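You operate a simulated robot arm through the tools that you are given. There is no shell and no other tool. Be economical: measure what you need, move in short steps, check, and stop when the job is done.

You are at the controls of a simulated two-armed robot. One attempt, no reset.

JOB
Wind the cord that the order card names onto the winder's white bobbin and stand it on the green-dot board.
Fine: spool and length as on the card over the winder; zero the counter first, stop as soon as it jumps to the card's length, leave the spool on the winder; the bobbin goes in the round well.

It is judged by the outcome, as a careful person would: the job done as asked, and still so three seconds after it is handed in. It fails if anything else is knocked over, pushed out of place, dropped, spilled or broken.

ROBOT AND FRAMES
Two 7-joint arms with two-finger parallel grippers on one trunk, on a base that drives. Base frame: it is fixed to the floor where the robot stands at the start and does not move with it; the origin is under the middle of the robot, x ahead of it, y to its left, z up. Units: m, degrees, N and s.
The left shoulder is at the start at [0.05, 0.168, 1.207], the right one opposite. With the tool pointing down near the work surface each hand reaches from about 0.1 to 0.64 m from the robot's upright axis, wherever it stands, measured 20 degrees to its own side. Places, roughly: order card [0.9, -0.2, 1]; round well of the board with the green dot [-1.3, -0.6, 0.7]; winder counter display [0.4, -0.1, 0.9]; winder crank [0.5, -0.3, 0.9]; winder peg [0.6, -0.1, 0.8]; zero button [0.5, -0.1, 0.9]. Payload 1.57 kg a hand.
The tool frame of a hand sits at the grasp point between the pads (the TCP): z along the fingers, y along the line on which they close. The tips reach 0.03 m beyond it. Largest opening 0.08 m; finger width 0.017, thickness 0.012; the body of the gripper, 0.04 by 0.082 m, starts 0.08 m behind the TCP.
Orientation is told as [roll, pitch, yaw] about the base's x, y, z axes, in that order, counted from this pose: with the fingers straight down and closing along the base's y, the tool's x points along the base's -x, its y along +y and its z along -z.

CONTROLS
- The arms move only by the tool send_rows. It takes "left_series", "right_series" or both (then of equal length, played together; a hand with none holds still); each is text: rows parted by semicolons, each of 7 numbers parted by spaces: the finger opening in m, from 0 to 0.08, then the shift along the tool's x, y, z in m, then the turn, a rotation vector about the tool's x, y, z in degrees. In form: grip x y z rx ry rz; .... A call has 1 to 12 rows; each row shifts and turns the commanded pose from where the row before left it, along the tool's axes as they then stand. A row lasts 0.2 s, in which the tool goes at most 0.05 m and 8.6 degrees; a call with a longer step from one row to the next is refused whole, and so is a gripper value outside its range. A pose out of reach is approached as far as the arm can. The call stops where the force on the tool passes 90 N (or 10 N more than at its start, if that is more) or the arm is blocked; 0.2 s more then pass. The fingers move at their own pace (about 0.045 m/s each) and stop on an object; they squeeze with about 31 N. The grip force told is the motor's: it shows also when the fingers shut on nothing. Time passes only in rows, and 0.2 s behind the last, so rows that do not move let the fingers close. The reply holds the time, the measured pose of the TCP, the force on the tool along the base axes, the opening and the grip force, in the units named above and with some noise, with the torque about the TCP (base axes, N m) and any sound that the robot's microphone picked up, and new pictures: "pictures" is both (left out), scene, wrist or none (wrist: the cameras of the hands that moved).
- Cameras (640 x 400 px; columns grow to the right, rows downward): "scene" is now at [0.1178, -0.0351, 1.4088]; the picture's right is [-0.42, -0.91, 0.00], its down [-0.59, 0.28, -0.76] and it looks along [0.68, -0.32, -0.66] (base axes); focal length 250 px, centre (320, 200). "left" rides on the left gripper at [0.072, 0.007, -0.122] in its tool frame; the picture's right is [-0.09, 1.00, 0.00], its down [-0.84, -0.08, -0.54] and it looks along [-0.54, -0.05, 0.84] (tool axes); focal length 238 px, centre (320, 200). "right" rides on the right gripper at [0.072, -0.007, -0.122] in its tool frame; the picture's right is [0.09, 1.00, 0.00], its down [-0.84, 0.08, -0.54] and it looks along [-0.54, 0.05, 0.84] (tool axes); focal length 238 px, centre (320, 200). There is no depth. A picture from a camera that has moved, and an enlarged one, comes with that camera's place and axes in the base frame and with its lens.
- raise_lower(by): slides the trunk up (or, below 0, down) by that many m; the arms and the scene camera ride with it, the base frame stays. It gives what a move gives, with no picture.
- steer(legs): drives the robot by 1 to 6 legs, each [ahead, left, turn to the left] in m, m and degrees, along the robot's own axes; the way and the turn of a leg run together, so that a leg with both is an arc; at most 1.5 m and 180 degrees a leg. The arms and the cameras ride along, it lands a little off, and it stops where it bumps. It gives what a move gives, and a new picture of the scene camera.
- turn_head(pan, tilt): turns the head with the scene camera to pan (to the left, within 80 degrees either way) and tilt (down, from -29 to 69), counted from straight ahead of the robot. It gives what a move gives, and a new picture of the scene camera.
- inspect(camera, box): a new picture of the part [left, top, right, bottom] of that camera's present view, enlarged. No time passes.
- sign_off(): hands the job in; it is judged then, once.

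Work in short steps. Places have to be worked out from the pictures, the camera data and where the tool is seen: move nearer, look again, correct. Check each grasp and each placing, and mend what went wrong. You have 120 turns and 260 pictures in all, those below and enlarged ones among them. Open the grippers and draw the arms clear of the work before you hand the job in, unless the task says otherwise.

The tools are called after "Request:" by a JSON object that holds its "name" and its "arguments". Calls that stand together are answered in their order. send_rows: Moves the arms, as the interface text tells. Its arguments: {"type":"object","properties":{"left_series":{"type":"string"},"right_series":{"type":"string"},"pictures":{"type":"string","enum":["both","scene","wrist","none"]}},"required":[]} The other tools are called the same way: raise_lower (by) slides the trunk up or down; steer (legs) drives the base; turn_head (pan, tilt) turns the head that bears the scene camera; inspect (camera, box) takes an enlarged picture of a part of a camera's view; sign_off () hands the job in.

At the start:

```text
clock: 0.0
left_eef_pos: [0.4048, -0.0687, 1.1587]
left_tcp_rot: [0.0, 0.0, 0.0]
left_ft_force: [0.0, 0.7, -0.8]
left_torque: [-0.02, 0.0, 0.01]
left_opening: 0.0799
left_grip_force: 0.1
right_eef_pos: [0.2681, -0.3111, 1.1223]
right_tcp_rot: [0.0, 0.0, -0.1]
right_ft_force: [-0.7, 0.3, -0.5]
right_torque: [0.01, -0.03, -0.01]
right_opening: 0.08
right_grip_force: 0.0
trunk travel left (down, up): [-0.375, 0.068]
robot x, y, heading: [0.004, 0.001, 0.1]
head pan, tilt: [-25.1, 41.0]
```

scene: 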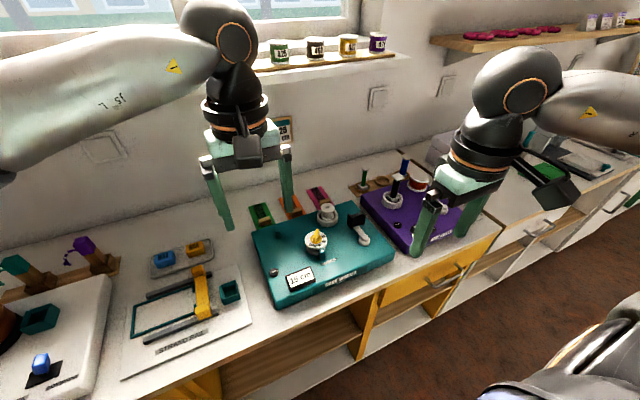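
right: 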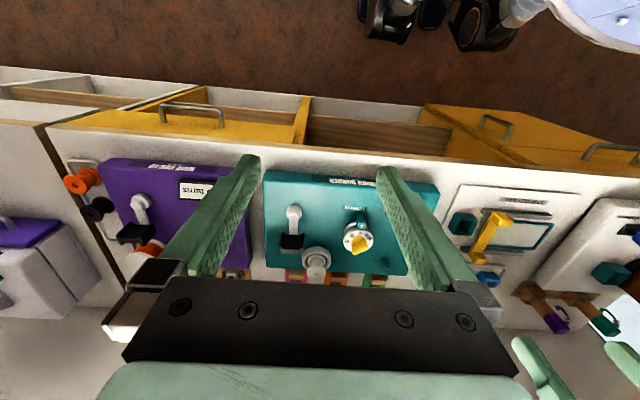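
left: 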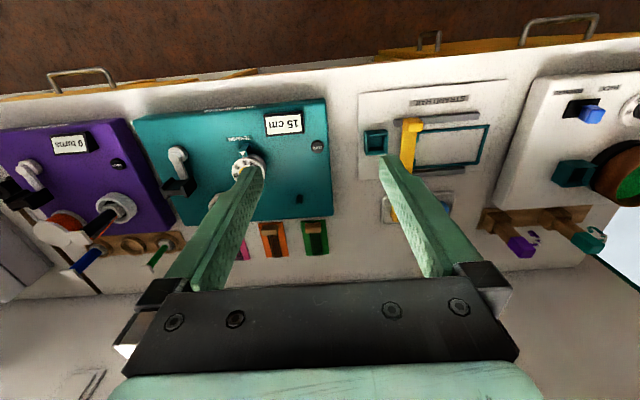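

I'll look closely at the order card and the winder first.

Request:
{"name": "inspect", "arguments": {"camera": "scene", "box": [240, 100, 340, 162]}}

Request:
{"name": "inspect", "arguments": {"camera": "scene", "box": [230, 160, 420, 310]}}

Request:
{"name": "inspect", "arguments": {"camera": "left", "box": [100, 80, 360, 280]}}

```text
6.40 times, centred on (290, 131) of scene
camera zoom: at [0.1178, -0.0351, 1.4088], right [-0.42, -0.91, 0.0], down [-0.59, 0.28, -0.76], along [0.68, -0.32, -0.66], focal length 1598 px, centre (512, 642)
```

zoom: 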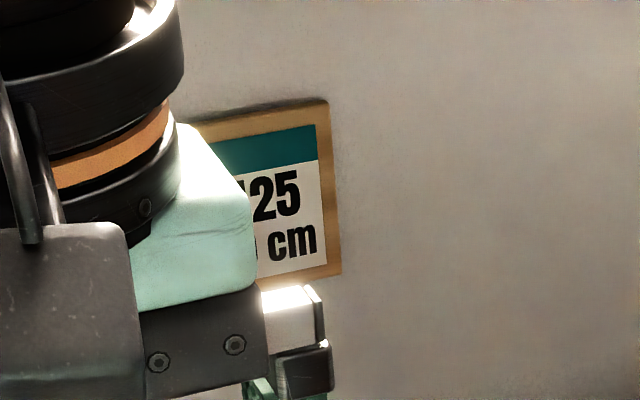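

```text
2.67 times, centred on (325, 235) of scene
camera zoom: at [0.1178, -0.0351, 1.4088], right [-0.42, -0.91, 0.0], down [-0.59, 0.28, -0.76], along [0.68, -0.32, -0.66], focal length 666 px, centre (307, 107)
```

zoom: 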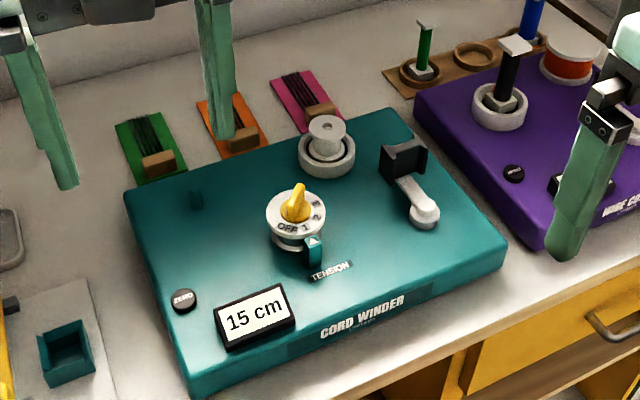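

```text
2.00 times, centred on (230, 180) of left
camera zoom: at [0.3326, -0.062, 1.2808], right [0.09, 1.0, 0.0], down [0.84, -0.08, 0.54], along [0.54, -0.05, -0.84], focal length 477 px, centre (500, 240)
```

zoom: 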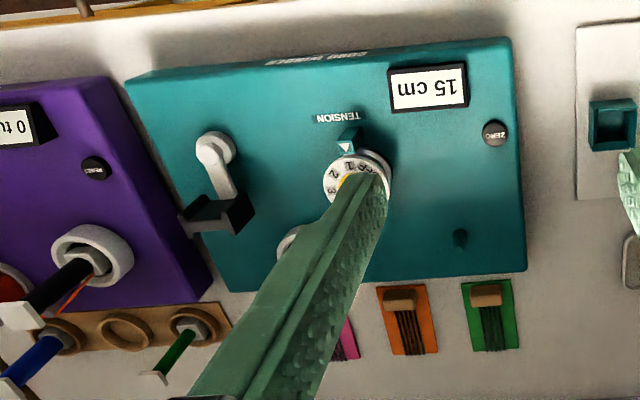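

The card ends in "25 / ? cm"; the left arm hides part of it. I look at the shelf spools and move the left arm aside.

Request:
{"name": "send_rows", "arguments": {"left_series": "0.08 0 0.05 0 0 0 0;0.08 0 0.05 0 0 0 0;0.08 0 0.05 0 0 0 0;0.08 0 0.05 0 0 0 0;0.08 0 0.04 0 0 0 0", "pictures": "none"}}

Request:
{"name": "turn_head", "arguments": {"pan": -15, "tilt": 20}}

```text
clock: 1.2
left_eef_pos: [0.4041, 0.1718, 1.1616]
left_tcp_rot: [-0.1, 0.0, 0.0]
left_ft_force: [-0.5, 0.6, 0.6]
left_torque: [-0.02, -0.03, 0.0]
left_opening: 0.0799
left_grip_force: 0.0
right_eef_pos: [0.2673, -0.3109, 1.1232]
right_tcp_rot: [-0.1, 0.0, 0.0]
right_ft_force: [0.4, 0.1, -0.1]
right_torque: [-0.02, -0.02, -0.01]
right_opening: 0.0797
right_grip_force: 0.0
trunk travel left (down, up): [-0.375, 0.068]
robot x, y, heading: [0.0011, -0.0009, 0.1]
head pan, tilt: [-25.1, 41.0]
```

```text
clock: 2.0
left_eef_pos: [0.4043, 0.1712, 1.1603]
left_tcp_rot: [-0.1, 0.0, 0.1]
left_ft_force: [0.1, -0.1, 0.5]
left_torque: [0.03, 0.0, 0.02]
left_opening: 0.08
left_grip_force: 0.0
right_eef_pos: [0.2679, -0.3134, 1.124]
right_tcp_rot: [0.0, 0.1, -0.2]
right_ft_force: [-0.5, 1.0, 0.4]
right_torque: [0.02, -0.03, 0.0]
right_opening: 0.0798
right_grip_force: 0.1
trunk travel left (down, up): [-0.375, 0.068]
robot x, y, heading: [0.0011, 0.0014, -0.1]
head pan, tilt: [-15.0, 20.0]
camera scene: at [0.1313, -0.0235, 1.4416], right [-0.26, -0.97, 0.0], down [-0.33, 0.09, -0.94], along [0.91, -0.24, -0.34], focal length 250 px, centre (320, 200)
```

scene: 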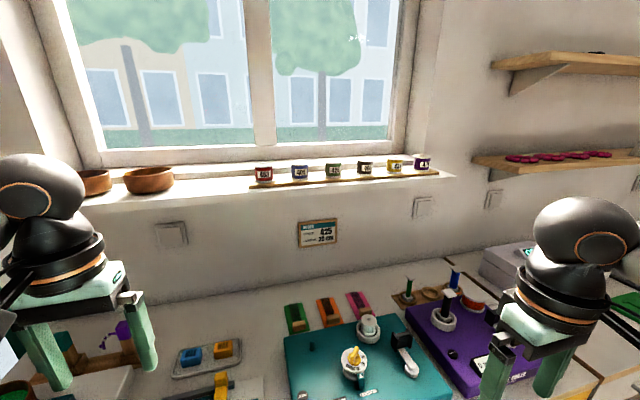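

Request:
{"name": "inspect", "arguments": {"camera": "scene", "box": [290, 212, 350, 250]}}

Request:
{"name": "inspect", "arguments": {"camera": "scene", "box": [240, 145, 345, 195]}}

Request:
{"name": "inspect", "arguments": {"camera": "scene", "box": [340, 145, 445, 195]}}

Request:
{"name": "inspect", "arguments": {"camera": "scene", "box": [270, 280, 480, 400]}}

```text
10.53 times, centred on (320, 231) of scene
camera zoom: at [0.1313, -0.0235, 1.4416], right [-0.26, -0.97, 0.0], down [-0.33, 0.09, -0.94], along [0.91, -0.24, -0.34], focal length 2628 px, centre (320, -126)
```

zoom: 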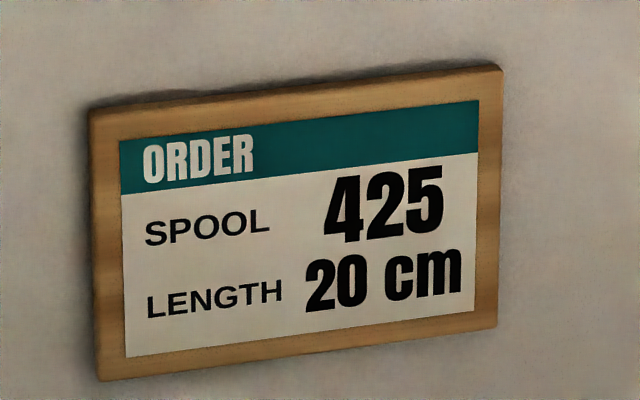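

```text
6.10 times, centred on (292, 170) of scene
camera zoom: at [0.1313, -0.0235, 1.4416], right [-0.26, -0.97, 0.0], down [-0.33, 0.09, -0.94], along [0.91, -0.24, -0.34], focal length 1522 px, centre (488, 383)
```

zoom: 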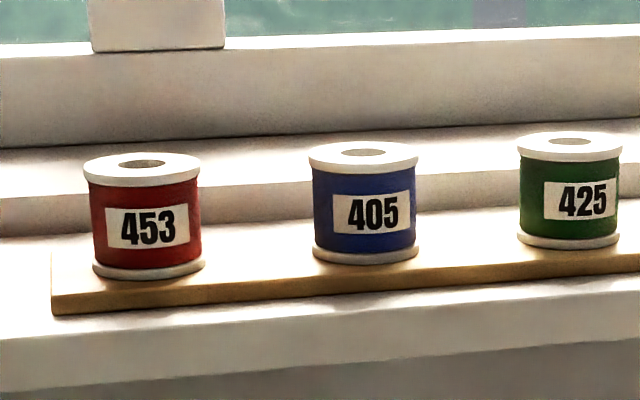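

```text
6.10 times, centred on (392, 170) of scene
camera zoom: at [0.1313, -0.0235, 1.4416], right [-0.26, -0.97, 0.0], down [-0.33, 0.09, -0.94], along [0.91, -0.24, -0.34], focal length 1522 px, centre (-122, 383)
```

zoom: 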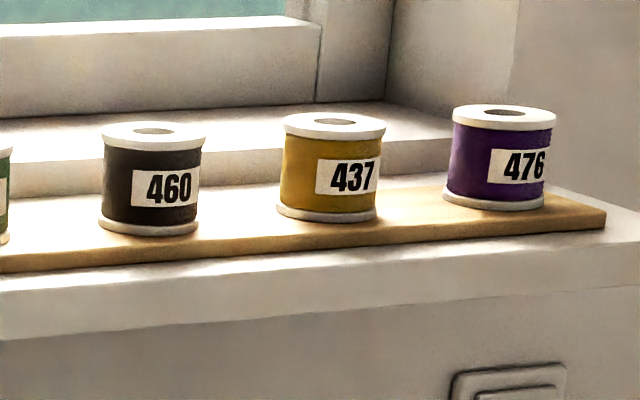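

```text
3.05 times, centred on (375, 340) of scene
camera zoom: at [0.1313, -0.0235, 1.4416], right [-0.26, -0.97, 0.0], down [-0.33, 0.09, -0.94], along [0.91, -0.24, -0.34], focal length 761 px, centre (152, -227)
```

zoom: 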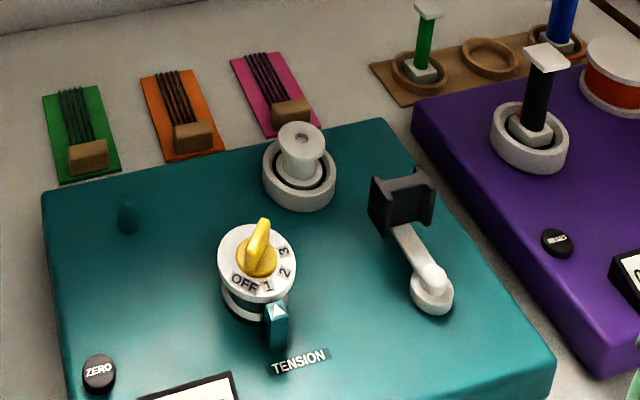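

Order: spool 425 (green, on the sill), 20 cm. Let me study the winder details from the right wrist camera and scene.

Request:
{"name": "turn_head", "arguments": {"pan": -12, "tilt": 50}}

Request:
{"name": "inspect", "arguments": {"camera": "right", "box": [250, 150, 450, 275]}}

```text
clock: 3.0
left_eef_pos: [0.4055, 0.1706, 1.161]
left_tcp_rot: [-0.1, -0.1, 0.1]
left_ft_force: [-0.7, -0.1, -0.2]
left_torque: [-0.01, -0.01, -0.02]
left_opening: 0.0802
left_grip_force: 0.0
right_eef_pos: [0.2667, -0.311, 1.123]
right_tcp_rot: [-0.1, -0.1, -0.1]
right_ft_force: [1.2, -0.5, -0.9]
right_torque: [-0.03, 0.02, -0.01]
right_opening: 0.08
right_grip_force: 0.1
trunk travel left (down, up): [-0.375, 0.068]
robot x, y, heading: [-0.0001, 0.0016, -0.4]
head pan, tilt: [-12.0, 50.0]
camera scene: at [0.1167, -0.0154, 1.3961], right [-0.21, -0.98, 0.0], down [-0.75, 0.16, -0.64], along [0.63, -0.13, -0.77], focal length 250 px, centre (320, 200)
```

scene: 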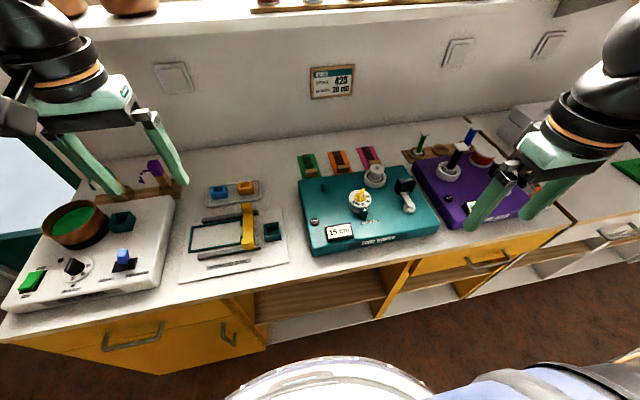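

```text
3.20 times, centred on (350, 212) of right
camera zoom: at [0.1954, -0.3185, 1.2446], right [-0.09, 1.0, 0.0], down [0.84, 0.08, 0.54], along [0.54, 0.05, -0.84], focal length 763 px, centre (224, 160)
```

zoom: 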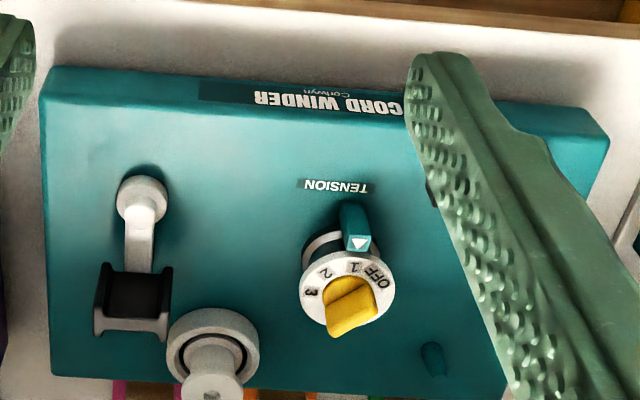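

Request:
{"name": "inspect", "arguments": {"camera": "scene", "box": [290, 145, 450, 250]}}

Request:
{"name": "inspect", "arguments": {"camera": "scene", "box": [375, 165, 435, 225]}}

Request:
{"name": "steer", "arguments": {"legs": [[0.05, 0, 0]]}}

```text
3.81 times, centred on (370, 198) of scene
camera zoom: at [0.1167, -0.0154, 1.3961], right [-0.21, -0.98, 0.0], down [-0.75, 0.16, -0.64], along [0.63, -0.13, -0.77], focal length 951 px, centre (130, 210)
```

zoom: 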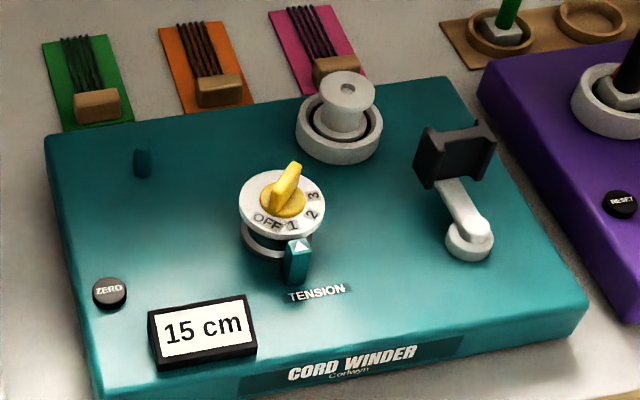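

```text
6.67 times, centred on (405, 195) of scene
camera zoom: at [0.1167, -0.0154, 1.3961], right [-0.21, -0.98, 0.0], down [-0.75, 0.16, -0.64], along [0.63, -0.13, -0.77], focal length 1664 px, centre (-247, 233)
```

zoom: 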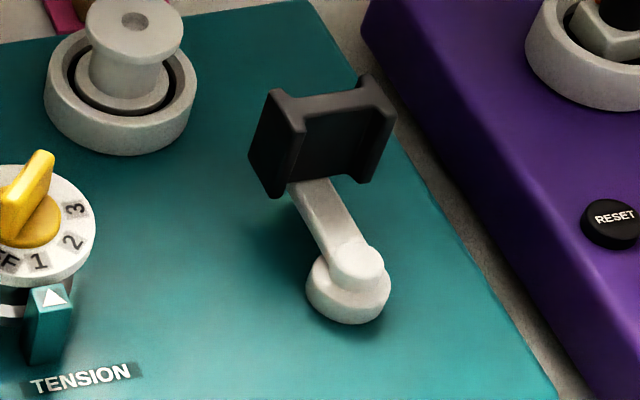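

```text
clock: 3.9
left_eef_pos: [0.4552, 0.1706, 1.1606]
left_tcp_rot: [0.1, 0.0, -0.1]
left_ft_force: [0.0, -0.1, -0.6]
left_torque: [-0.02, 0.03, -0.04]
left_opening: 0.08
left_grip_force: 0.2
right_eef_pos: [0.319, -0.3126, 1.1235]
right_tcp_rot: [0.0, 0.0, -0.1]
right_ft_force: [0.3, 0.4, 0.1]
right_torque: [0.02, 0.04, -0.04]
right_opening: 0.0804
right_grip_force: 0.1
trunk travel left (down, up): [-0.375, 0.068]
robot x, y, heading: [0.0535, 0.0011, -0.3]
head pan, tilt: [-12.0, 50.0]
camera scene: at [0.1676, -0.0155, 1.3959], right [-0.21, -0.98, 0.0], down [-0.75, 0.16, -0.64], along [0.63, -0.13, -0.77], focal length 250 px, centre (320, 200)
```

scene: 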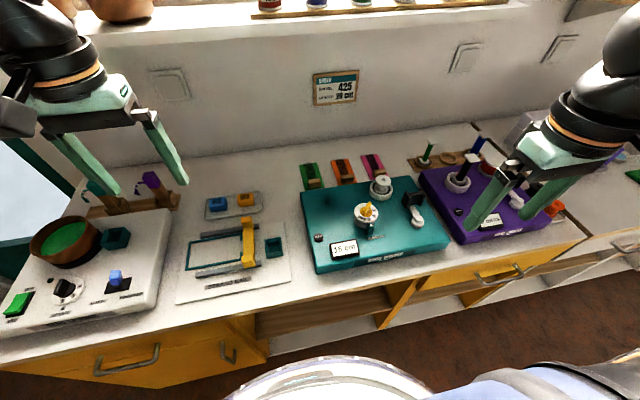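

The crank is a white hub with a black H-grip; dial sits at 1; counter shows 15 cm. I pitch the right hand forward 50° and move toward the sill to look at the spools.

Request:
{"name": "send_rows", "arguments": {"right_series": "0.08 0 0 0 0 -8.3 0;0.08 0 0 0 0 -8.3 0;0.08 0 0 0 0 -8.3 0;0.08 0 0 0 0 -8.3 0;0.08 0 0 0 0 -8.3 0;0.08 0 0 0 0 -8.5 0;0.08 -0.047 0.005 0.004 0 0 0;0.08 -0.047 0.005 0.004 0 0 0;0.08 -0.047 0.005 0.004 0 0 0;0.08 -0.047 0.005 0.004 0 0 0;0.08 -0.047 0.005 0.004 0 0 0;0.08 -0.047 0.005 0.004 0 0 0", "pictures": "wrist"}}

Request:
{"name": "turn_head", "arguments": {"pan": -15, "tilt": 25}}

```text
clock: 6.5
left_eef_pos: [0.4547, 0.1724, 1.1594]
left_tcp_rot: [-0.1, 0.0, 0.2]
left_ft_force: [0.0, -0.3, 0.5]
left_torque: [-0.03, 0.01, -0.02]
left_opening: 0.0799
left_grip_force: 0.1
right_eef_pos: [0.5872, -0.3373, 1.3843]
right_tcp_rot: [-0.1, -49.9, 0.1]
right_ft_force: [0.5, 0.7, 0.6]
right_torque: [0.0, -0.01, 0.0]
right_opening: 0.0799
right_grip_force: 0.1
right hand out of reach, approached as far as the arm can: row 2, 3, 4, 5, 6
trunk travel left (down, up): [-0.375, 0.068]
robot x, y, heading: [0.0461, -0.0022, 0.1]
head pan, tilt: [-12.0, 50.0]
camera right: at [0.4479, -0.3443, 1.407], right [-0.06, 1.0, -0.07], down [0.12, 0.08, 0.99], along [0.99, 0.05, -0.13], focal length 238 px, centre (320, 200)
```

right: 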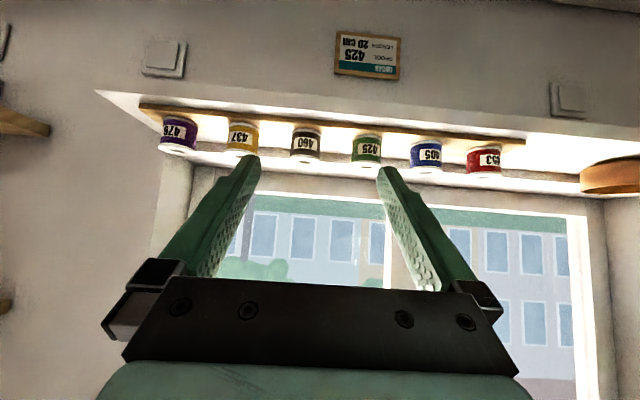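

```text
clock: 7.4
left_eef_pos: [0.4543, 0.1697, 1.1612]
left_tcp_rot: [0.1, 0.0, -0.1]
left_ft_force: [-0.1, -0.6, 0.0]
left_torque: [-0.01, -0.02, 0.01]
left_opening: 0.0799
left_grip_force: 0.1
right_eef_pos: [0.5866, -0.3389, 1.3842]
right_tcp_rot: [0.0, -50.0, -0.1]
right_ft_force: [0.1, 0.8, -1.1]
right_torque: [0.02, 0.0, -0.01]
right_opening: 0.08
right_grip_force: 0.1
trunk travel left (down, up): [-0.375, 0.068]
robot x, y, heading: [0.0508, -0.0031, -0.1]
head pan, tilt: [-15.0, 25.0]
camera scene: at [0.1801, -0.0233, 1.4335], right [-0.26, -0.97, 0.0], down [-0.41, 0.11, -0.91], along [0.87, -0.24, -0.42], focal length 250 px, centre (320, 200)
```

scene: 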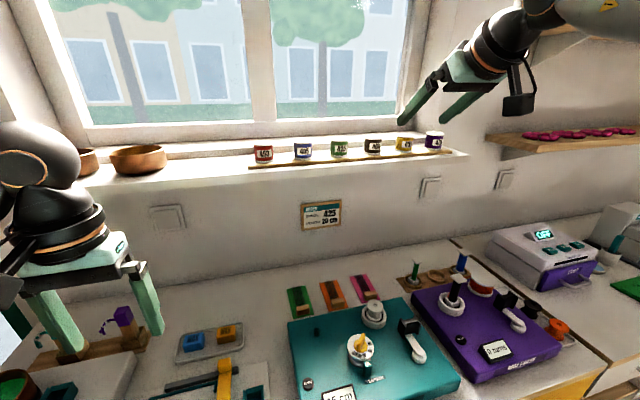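

Triangulated green spool 425 at about (0.824, -0.255, 1.27), diameter ≈0.048. Moving the right hand to a pre-grasp 9 cm back along the tool axis.

Request:
{"name": "send_rows", "arguments": {"right_series": "0.08 -0.0178 0.0212 0.03 0 0 0;0.08 -0.0178 0.0212 0.04 0 0 0;0.08 -0.0178 0.0212 0.04 0 0 0;0.08 -0.0178 0.0212 0.04 0 0 0;0.08 0 0 0 0 0 0"}}

```text
clock: 8.6
left_eef_pos: [0.4549, 0.1701, 1.1605]
left_tcp_rot: [0.0, 0.1, -0.1]
left_ft_force: [-0.4, -0.2, -0.4]
left_torque: [-0.06, 0.03, -0.02]
left_opening: 0.08
left_grip_force: 0.1
right_eef_pos: [0.7028, -0.2864, 1.355]
right_tcp_rot: [0.1, -50.0, -0.2]
right_ft_force: [-0.5, -0.7, -0.2]
right_torque: [-0.01, 0.02, 0.02]
right_opening: 0.0802
right_grip_force: 0.1
right hand out of reach, approached as far as the arm can: row 3, 4
trunk travel left (down, up): [-0.375, 0.068]
robot x, y, heading: [0.0507, -0.0005, -0.4]
head pan, tilt: [-15.0, 25.0]
camera scene: at [0.1808, -0.0236, 1.4334], right [-0.26, -0.97, 0.0], down [-0.41, 0.11, -0.91], along [0.87, -0.24, -0.42], focal length 250 px, centre (320, 200)
camera right: at [0.5644, -0.2926, 1.3772], right [-0.06, 1.0, -0.07], down [0.12, 0.08, 0.99], along [0.99, 0.05, -0.13], focal length 238 px, centre (320, 200)
```

scene: 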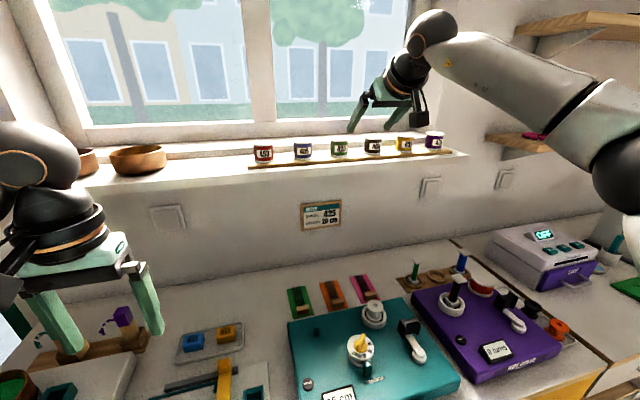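
right: 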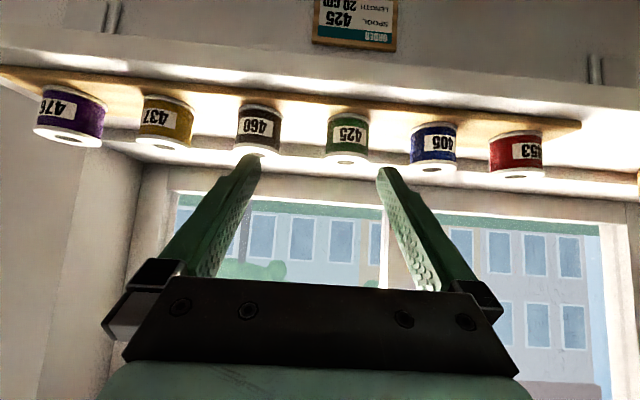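

The hand is at its reach limit; spool confirmed at (0.824, -0.254, 1.266). I raise the trunk and creep ahead 6 cm.

Request:
{"name": "raise_lower", "arguments": {"by": 0.06}}

Request:
{"name": "steer", "arguments": {"legs": [[0.06, 0, 0]]}}

```text
clock: 9.6
left_eef_pos: [0.4539, 0.1704, 1.2214]
left_tcp_rot: [0.0, 0.0, 0.0]
left_ft_force: [-1.1, -0.1, 0.3]
left_torque: [0.01, -0.03, 0.0]
left_opening: 0.0797
left_grip_force: 0.2
right_eef_pos: [0.7036, -0.2857, 1.4141]
right_tcp_rot: [0.0, -50.0, -0.1]
right_ft_force: [-1.1, -0.1, -0.4]
right_torque: [0.02, -0.02, -0.02]
right_opening: 0.08
right_grip_force: 0.0
trunk travel left (down, up): [-0.435, 0.008]
robot x, y, heading: [0.0491, -0.0017, 0.3]
head pan, tilt: [-15.0, 25.0]
```

```text
clock: 10.6
left_eef_pos: [0.5173, 0.1699, 1.2193]
left_tcp_rot: [0.0, 0.2, 0.1]
left_ft_force: [1.1, 0.6, -0.3]
left_torque: [0.02, 0.09, 0.0]
left_opening: 0.0801
left_grip_force: 0.1
right_eef_pos: [0.7672, -0.2873, 1.4129]
right_tcp_rot: [-0.1, -49.9, -0.1]
right_ft_force: [0.0, 0.5, -0.3]
right_torque: [-0.01, 0.01, 0.05]
right_opening: 0.08
right_grip_force: 0.1
trunk travel left (down, up): [-0.435, 0.008]
robot x, y, heading: [0.1106, 0.0002, 0.2]
head pan, tilt: [-15.0, 25.0]
camera scene: at [0.2438, -0.0236, 1.4931], right [-0.26, -0.97, 0.0], down [-0.41, 0.11, -0.91], along [0.87, -0.24, -0.43], focal length 250 px, centre (320, 200)
```

scene: 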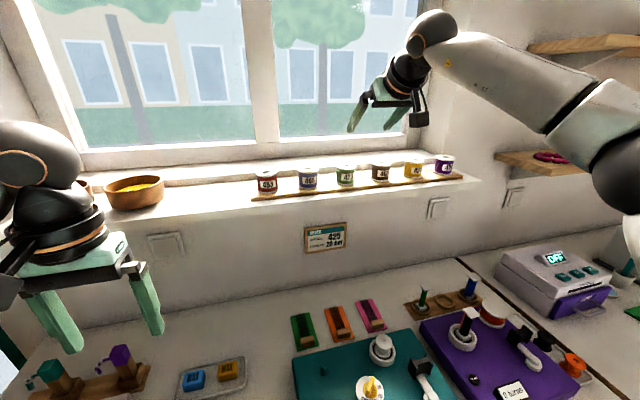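

Now to pre-grasp (0.763, -0.254, 1.327).

Request:
{"name": "send_rows", "arguments": {"right_series": "0.08 0.023 0.011 0.0175 0 0 0;0.08 0.023 0.011 0.0175 0 0 0;0.08 0.0225 0.011 0.017 0 0 0;0.08 0 0 0 0 0 0"}}

```text
clock: 11.6
left_eef_pos: [0.5148, 0.1698, 1.2216]
left_tcp_rot: [0.0, 0.0, 0.0]
left_ft_force: [-0.6, 0.4, 0.7]
left_torque: [0.01, 0.01, -0.01]
left_opening: 0.0802
left_grip_force: 0.0
right_eef_pos: [0.7591, -0.2524, 1.3297]
right_tcp_rot: [0.1, -50.0, -0.3]
right_ft_force: [0.1, 0.0, -0.3]
right_torque: [-0.02, 0.03, 0.0]
right_opening: 0.0797
right_grip_force: 0.1
trunk travel left (down, up): [-0.435, 0.008]
robot x, y, heading: [0.1086, -0.0029, -0.0]
head pan, tilt: [-15.0, 25.0]
camera scene: at [0.2402, -0.0236, 1.4936], right [-0.26, -0.97, 0.0], down [-0.41, 0.11, -0.91], along [0.88, -0.24, -0.42], focal length 250 px, centre (320, 200)
camera right: at [0.6197, -0.2594, 1.3516], right [-0.06, 1.0, -0.07], down [0.12, 0.08, 0.99], along [0.99, 0.05, -0.13], focal length 238 px, centre (320, 200)
```

scene: 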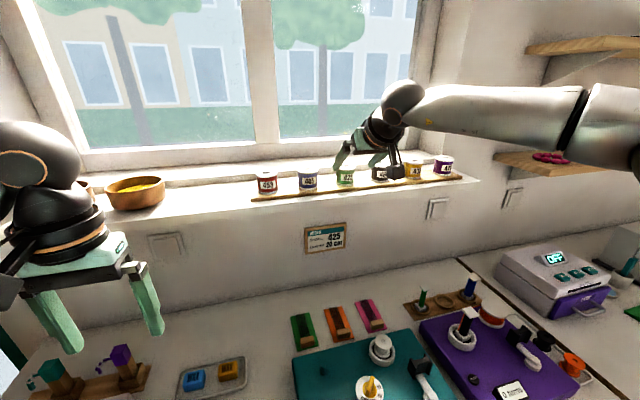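
right: 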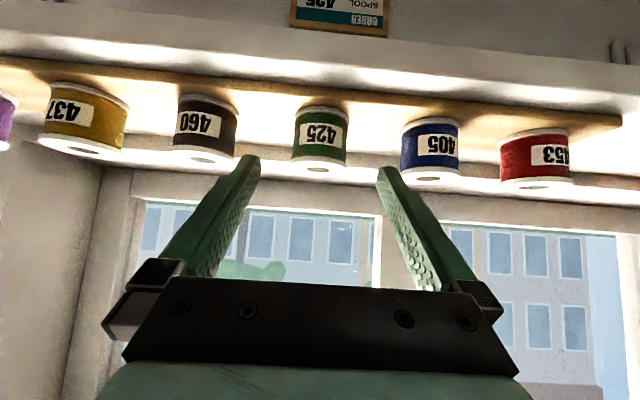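

Spool is centred between the fingers. Advancing 8.4 cm along the tool axis.

Request:
{"name": "send_rows", "arguments": {"right_series": "0.08 0 0 0.028 0 0 0;0.08 0 0 0.028 0 0 0;0.08 0 0 0.028 0 0 0;0.08 0 0 0 0 0 0"}}

```text
clock: 12.6
left_eef_pos: [0.5145, 0.1702, 1.2212]
left_tcp_rot: [0.0, -0.1, -0.1]
left_ft_force: [1.0, 0.8, -0.6]
left_torque: [0.0, 0.01, 0.02]
left_opening: 0.0802
left_grip_force: 0.1
right_eef_pos: [0.8128, -0.2591, 1.2749]
right_tcp_rot: [0.1, -50.3, -0.2]
right_ft_force: [0.4, 0.5, 7.6]
right_torque: [-0.19, -0.18, -0.06]
right_opening: 0.0791
right_grip_force: 0.0
right hand out of reach, approached as far as the arm can: row 3
trunk travel left (down, up): [-0.435, 0.008]
robot x, y, heading: [0.1068, -0.0027, -0.2]
head pan, tilt: [-15.0, 25.0]
camera scene: at [0.2395, -0.0231, 1.4938], right [-0.26, -0.97, 0.0], down [-0.41, 0.11, -0.91], along [0.88, -0.24, -0.42], focal length 250 px, centre (320, 200)
camera right: at [0.6732, -0.2645, 1.2976], right [-0.06, 1.0, -0.07], down [0.12, 0.08, 0.99], along [0.99, 0.05, -0.12], focal length 238 px, centre (320, 200)
```

scene: 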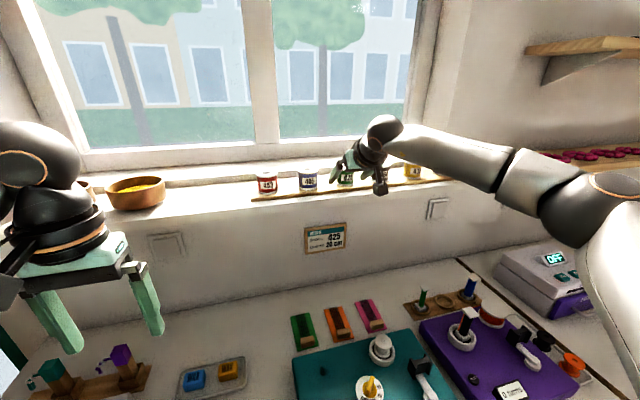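
right: 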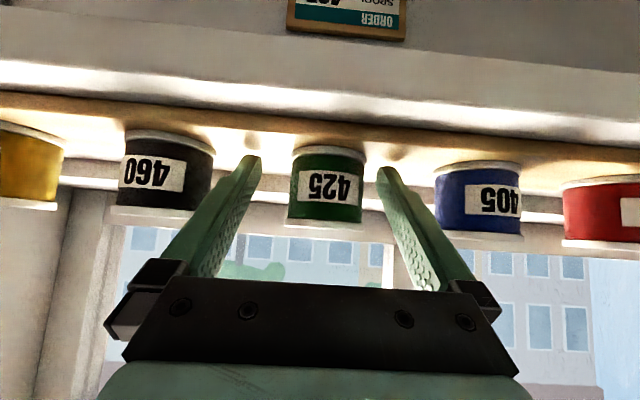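

Tips lightly touch the tray (7.6 N); spool is between the fingers. I lift 5 mm, then close.

Request:
{"name": "send_rows", "arguments": {"right_series": "0.08 -0.0045 0 -0.004 0 0 0;0.04 0 0 0 0 0 0;0.03 0 0 0 0 0 0;0.03 0 0 0 0 0 0;0.03 0 0 0 0 0 0", "pictures": "wrist"}}

```text
clock: 13.8
left_eef_pos: [0.5161, 0.1705, 1.2209]
left_tcp_rot: [-0.1, 0.0, -0.1]
left_ft_force: [0.1, 0.5, -0.7]
left_torque: [0.01, 0.04, -0.01]
left_opening: 0.0799
left_grip_force: 0.0
right_eef_pos: [0.812, -0.2569, 1.2794]
right_tcp_rot: [0.1, -50.0, -0.2]
right_ft_force: [-2.1, 6.1, -2.8]
right_torque: [0.13, 0.1, 0.13]
right_opening: 0.0496
right_grip_force: 30.8
trunk travel left (down, up): [-0.435, 0.008]
robot x, y, heading: [0.1129, -0.0039, -0.2]
head pan, tilt: [-15.0, 25.0]
camera right: at [0.6729, -0.2639, 1.3017], right [-0.06, 1.0, -0.07], down [0.12, 0.08, 0.99], along [0.99, 0.05, -0.13], focal length 238 px, centre (320, 200)
```

right: 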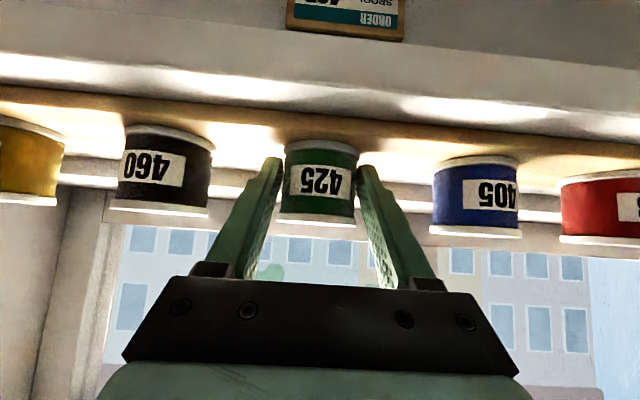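

Gripped at 0.050 m opening. Lift 8 cm straight up, then draw back toward the robot.

Request:
{"name": "send_rows", "arguments": {"right_series": "0.03 -0.0102 0 -0.0086 0 0 0;0.03 -0.0255 0 -0.0214 0 0 0;0.03 -0.0255 0 -0.0214 0 0 0;0.03 0.0193 0 -0.023 0 0 0;0.03 0.0257 0 -0.0306 0 0 0;0.03 0.0257 0 -0.0306 0 0 0;0.03 0.0257 0 -0.0306 0 0 0;0.03 0 0 0 0 0 0"}}

```text
clock: 15.6
left_eef_pos: [0.517, 0.1704, 1.2207]
left_tcp_rot: [-0.1, 0.0, 0.1]
left_ft_force: [0.1, -1.1, 0.5]
left_torque: [0.01, 0.01, -0.01]
left_opening: 0.0803
left_grip_force: 0.1
right_eef_pos: [0.6471, -0.2675, 1.344]
right_tcp_rot: [0.2, -49.9, -0.3]
right_ft_force: [0.3, -0.3, -1.2]
right_torque: [0.01, 0.03, 0.02]
right_opening: 0.05
right_grip_force: 31.0
right hand out of reach, approached as far as the arm can: row 2, 3
trunk travel left (down, up): [-0.435, 0.008]
robot x, y, heading: [0.1096, -0.0015, -0.4]
head pan, tilt: [-15.0, 25.0]
camera scene: at [0.2414, -0.0236, 1.4934], right [-0.26, -0.97, 0.0], down [-0.41, 0.11, -0.91], along [0.87, -0.24, -0.42], focal length 250 px, centre (320, 200)
camera right: at [0.5081, -0.2737, 1.3676], right [-0.05, 1.0, -0.07], down [0.13, 0.08, 0.99], along [0.99, 0.05, -0.13], focal length 238 px, centre (320, 200)
```

scene: 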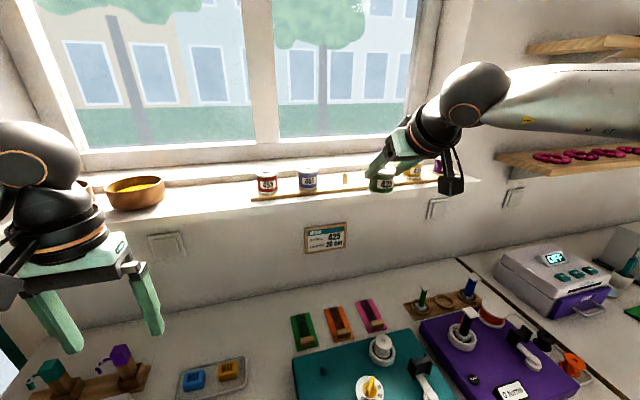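
right: 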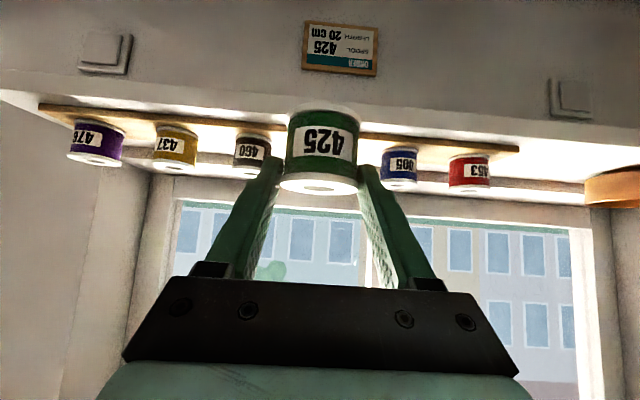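

Spool secured. I'll look down at the winder to locate the peg, button, bobbin and crank.

Request:
{"name": "turn_head", "arguments": {"pan": -20, "tilt": 60}}

Request:
{"name": "inspect", "arguments": {"camera": "scene", "box": [240, 100, 440, 225]}}

```text
clock: 16.6
left_eef_pos: [0.5154, 0.1687, 1.2209]
left_tcp_rot: [-0.1, -0.1, 0.0]
left_ft_force: [0.1, 0.0, -0.8]
left_torque: [-0.02, -0.02, -0.01]
left_opening: 0.0799
left_grip_force: 0.0
right_eef_pos: [0.6467, -0.2679, 1.3459]
right_tcp_rot: [0.0, -50.0, -0.3]
right_ft_force: [-0.1, -0.2, -0.5]
right_torque: [0.01, 0.0, 0.03]
right_opening: 0.0498
right_grip_force: 30.9
trunk travel left (down, up): [-0.435, 0.008]
robot x, y, heading: [0.1114, 0.0045, -0.0]
head pan, tilt: [-20.0, 60.0]
camera scene: at [0.2142, -0.0225, 1.4435], right [-0.34, -0.94, 0.0], down [-0.81, 0.3, -0.5], along [0.47, -0.17, -0.87], focal length 250 px, centre (320, 200)
```

scene: 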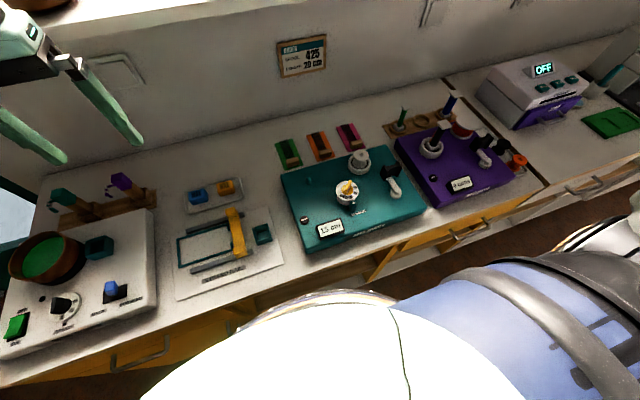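

```text
3.20 times, centred on (340, 162) of scene
camera zoom: at [0.2142, -0.0225, 1.4435], right [-0.34, -0.94, 0.0], down [-0.81, 0.3, -0.5], along [0.47, -0.17, -0.87], focal length 799 px, centre (256, 320)
```

zoom: 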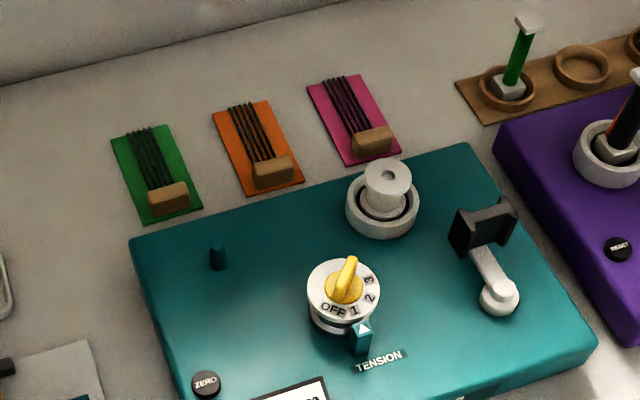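

The zero button should be near (0.491, -0.08, 0.86). I bring the left hand, closing its fingers, over it.

Request:
{"name": "send_rows", "arguments": {"left_series": "0.03 0.0036 -0.0357 0.0286 0 0 0;0 0.0036 -0.0357 0.0286 0 0 0;0 0.0036 -0.0357 0.0286 0 0 0;0 0.0036 -0.0357 0.0286 0 0 0;0 0.0036 -0.0357 0.0286 0 0 0;0 0.0036 -0.0357 0.0286 0 0 0;0 0.0036 -0.0357 0.0286 0 0 0;0 0 0 0 0 0 0"}}

Request:
{"name": "inspect", "arguments": {"camera": "left", "box": [160, 50, 480, 250]}}

```text
clock: 18.4
left_eef_pos: [0.4919, -0.08, 1.0204]
left_tcp_rot: [-0.1, 0.0, 0.0]
left_ft_force: [0.3, 0.4, 0.8]
left_torque: [-0.01, -0.03, -0.02]
left_opening: 0.0
left_grip_force: 21.5
right_eef_pos: [0.6468, -0.2666, 1.3457]
right_tcp_rot: [0.0, -50.0, -0.2]
right_ft_force: [0.0, 0.4, -0.3]
right_torque: [-0.02, -0.02, -0.03]
right_opening: 0.0495
right_grip_force: 31.0
trunk travel left (down, up): [-0.435, 0.008]
robot x, y, heading: [0.1112, 0.002, -0.2]
head pan, tilt: [-20.0, 60.0]
camera scene: at [0.2142, -0.0219, 1.4435], right [-0.34, -0.94, 0.0], down [-0.81, 0.3, -0.5], along [0.47, -0.17, -0.87], focal length 250 px, centre (320, 200)
camera left: at [0.4193, -0.0733, 1.1423], right [0.09, 1.0, 0.0], down [0.84, -0.08, 0.54], along [0.54, -0.05, -0.84], focal length 238 px, centre (320, 200)
```

scene: 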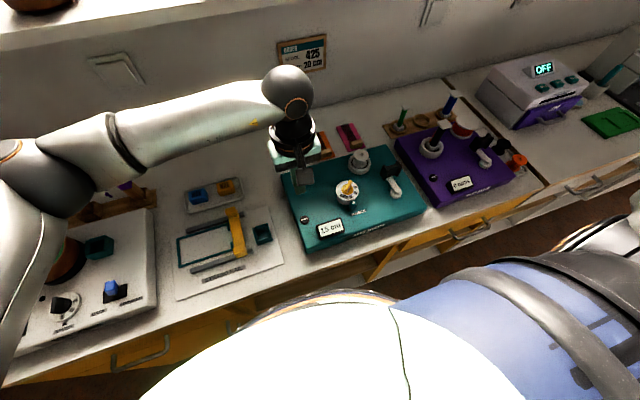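
left: 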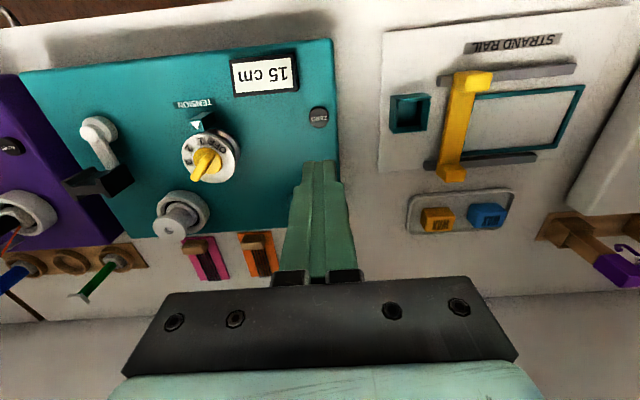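

```text
2.00 times, centred on (320, 150) of left
camera zoom: at [0.4193, -0.0733, 1.1423], right [0.09, 1.0, 0.0], down [0.84, -0.08, 0.54], along [0.54, -0.05, -0.84], focal length 477 px, centre (320, 300)
```

zoom: 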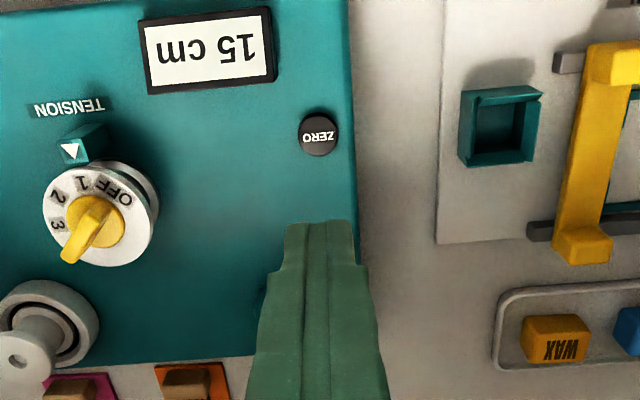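

Button triangulates to about (0.486, -0.081, 0.87). Lowering the left fingertips to just above it.

Request:
{"name": "send_rows", "arguments": {"left_series": "0 0.003 0 0.04 0 0 0;0 0.003 0 0.04 0 0 0;0 0 0 0.01 0 0 0;0 0 0 0 0 0 0", "pictures": "wrist"}}

Request:
{"name": "inspect", "arguments": {"camera": "left", "box": [220, 60, 420, 185]}}

```text
clock: 19.4
left_eef_pos: [0.4849, -0.0791, 0.9296]
left_tcp_rot: [0.1, 0.1, 0.0]
left_ft_force: [-0.4, 0.1, -0.1]
left_torque: [0.0, 0.03, -0.02]
left_opening: 0.0
left_grip_force: 21.7
right_eef_pos: [0.6462, -0.2673, 1.3449]
right_tcp_rot: [0.0, -50.0, -0.2]
right_ft_force: [-0.5, 0.4, -1.0]
right_torque: [0.0, 0.01, -0.01]
right_opening: 0.0499
right_grip_force: 30.8
trunk travel left (down, up): [-0.435, 0.008]
robot x, y, heading: [0.1088, 0.0001, -0.2]
head pan, tilt: [-20.0, 60.0]
camera left: at [0.4121, -0.0727, 1.0525], right [0.09, 1.0, 0.0], down [0.84, -0.08, 0.54], along [0.54, -0.05, -0.84], focal length 238 px, centre (320, 200)
```

left: 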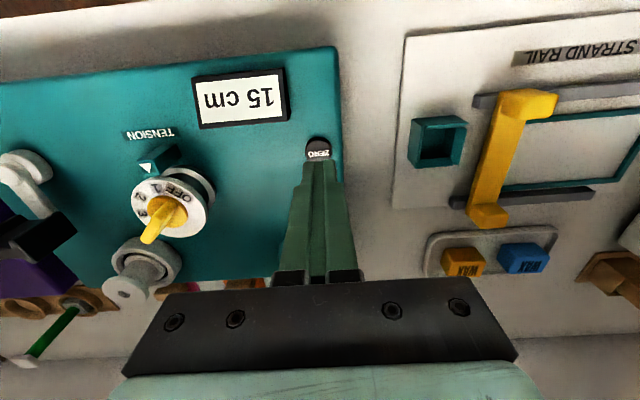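

```text
3.20 times, centred on (320, 122) of left
camera zoom: at [0.4121, -0.0727, 1.0525], right [0.09, 1.0, 0.0], down [0.84, -0.08, 0.54], along [0.54, -0.05, -0.84], focal length 763 px, centre (320, 448)
```

zoom: 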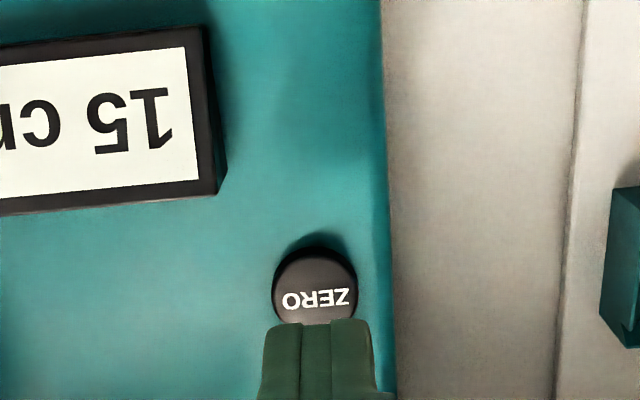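

Aligned. Descend gently until the button presses.

Request:
{"name": "send_rows", "arguments": {"left_series": "0 0 -0.002 0.028 0 0 0;0 0 0 0.006 0 0 0;0 0 0 0.004 0 0 0;0 0 0 0.003 0 0 0;0 0 0 0 0 0 0", "pictures": "wrist"}}

```text
clock: 20.6
left_eef_pos: [0.4843, -0.0815, 0.8896]
left_tcp_rot: [0.0, 0.1, 0.0]
left_ft_force: [-0.2, 0.2, -0.1]
left_torque: [0.01, -0.02, 0.01]
left_opening: 0.0001
left_grip_force: 21.8
right_eef_pos: [0.6463, -0.267, 1.3453]
right_tcp_rot: [0.1, -50.0, -0.1]
right_ft_force: [-0.1, 0.4, -1.7]
right_torque: [0.03, 0.0, 0.01]
right_opening: 0.0501
right_grip_force: 31.2
trunk travel left (down, up): [-0.435, 0.008]
robot x, y, heading: [0.108, 0.0035, -0.2]
head pan, tilt: [-20.0, 60.0]
camera left: at [0.4119, -0.0745, 1.0125], right [0.09, 1.0, 0.0], down [0.84, -0.08, 0.54], along [0.54, -0.05, -0.84], focal length 238 px, centre (320, 200)
```

left: 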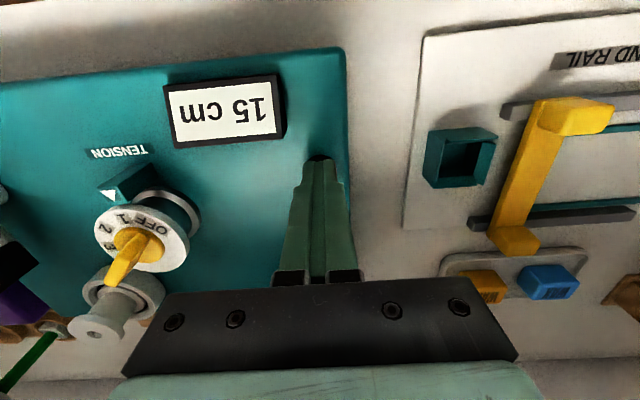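

Not yet in contact; continue down in small steps.

Request:
{"name": "send_rows", "arguments": {"left_series": "0 0 0 0.003 0 0 0;0 0 0 0.003 0 0 0;0 0 0 0.003 0 0 0;0 0 0 0.003 0 0 0", "pictures": "wrist"}}

```text
clock: 21.6
left_eef_pos: [0.485, -0.0811, 0.8796]
left_tcp_rot: [-0.1, -0.2, 0.0]
left_ft_force: [-1.8, 4.7, 25.7]
left_torque: [0.21, 0.1, -0.06]
left_opening: 0.0
left_grip_force: 21.5
right_eef_pos: [0.645, -0.2662, 1.3475]
right_tcp_rot: [-0.2, -50.2, -0.2]
right_ft_force: [0.3, 0.0, -1.1]
right_torque: [0.01, -0.02, 0.01]
right_opening: 0.0501
right_grip_force: 31.1
trunk travel left (down, up): [-0.435, 0.008]
robot x, y, heading: [0.1108, -0.0004, 0.1]
head pan, tilt: [-20.0, 60.0]
heard: click
camera left: at [0.4114, -0.0746, 1.0017], right [0.09, 1.0, 0.0], down [0.83, -0.08, 0.55], along [0.54, -0.05, -0.84], focal length 238 px, centre (320, 200)
```

left: 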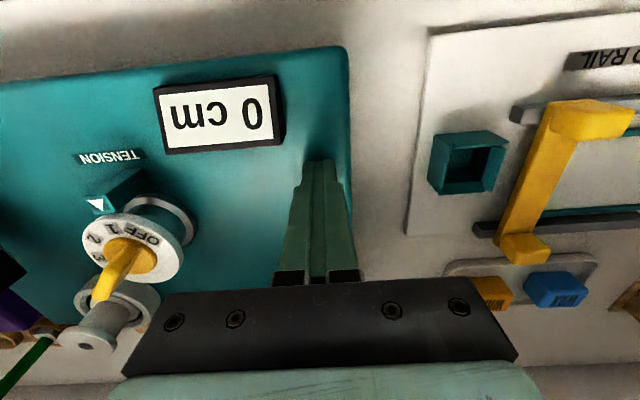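

Click heard, counter 0 cm. Raise the left hand and shift left so its camera can see the peg.

Request:
{"name": "send_rows", "arguments": {"left_series": "0 0 0 -0.03 0 0 0;0 0 0 -0.045 0 0 0;0 0.01 0.03 -0.03 0 0 0;0 0.01 0.045 0 0 0 0;0 0.01 0.045 0 0 0 0;0 0 0 0 0 0 0", "pictures": "wrist"}}

Request:
{"name": "inspect", "arguments": {"camera": "left", "box": [0, 50, 320, 250]}}

```text
clock: 23.0
left_eef_pos: [0.4547, 0.0397, 0.9825]
left_tcp_rot: [0.0, 0.0, -0.1]
left_ft_force: [0.2, 1.1, 0.3]
left_torque: [0.01, 0.02, 0.01]
left_opening: 0.0
left_grip_force: 20.9
right_eef_pos: [0.6476, -0.2686, 1.3453]
right_tcp_rot: [0.0, -50.0, -0.3]
right_ft_force: [-0.5, 1.5, -1.1]
right_torque: [0.0, -0.01, 0.0]
right_opening: 0.05
right_grip_force: 30.8
trunk travel left (down, up): [-0.435, 0.008]
robot x, y, heading: [0.1102, -0.0005, -0.3]
head pan, tilt: [-20.0, 60.0]
camera left: at [0.382, 0.0463, 1.1031], right [0.09, 1.0, 0.0], down [0.84, -0.08, 0.54], along [0.54, -0.05, -0.84], focal length 238 px, centre (320, 200)
```

left: 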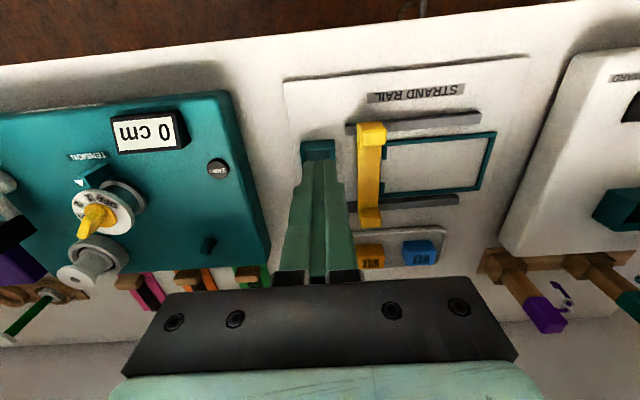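

```text
2.00 times, centred on (160, 150) of left
camera zoom: at [0.382, 0.0463, 1.1031], right [0.09, 1.0, 0.0], down [0.84, -0.08, 0.54], along [0.54, -0.05, -0.84], focal length 477 px, centre (640, 300)
```

zoom: 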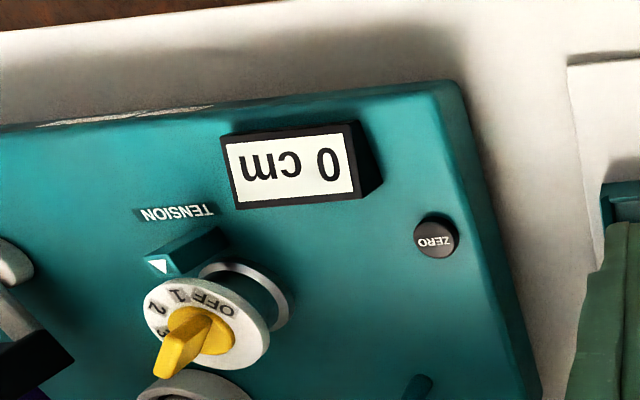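

Request:
{"name": "inspect", "arguments": {"camera": "left", "box": [40, 190, 280, 290]}}

```text
2.67 times, centred on (160, 240) of left
camera zoom: at [0.382, 0.0463, 1.1031], right [0.09, 1.0, 0.0], down [0.84, -0.08, 0.54], along [0.54, -0.05, -0.84], focal length 636 px, centre (747, 93)
```

zoom: 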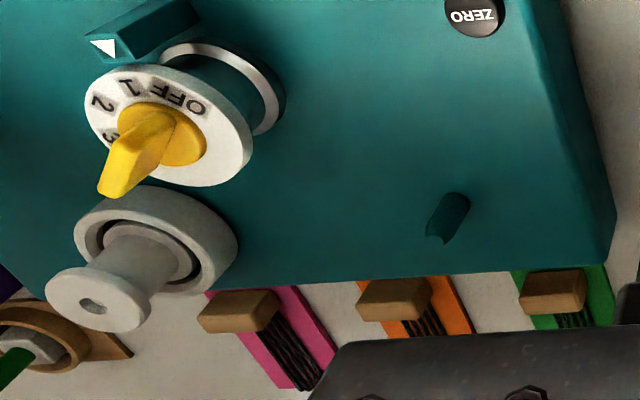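

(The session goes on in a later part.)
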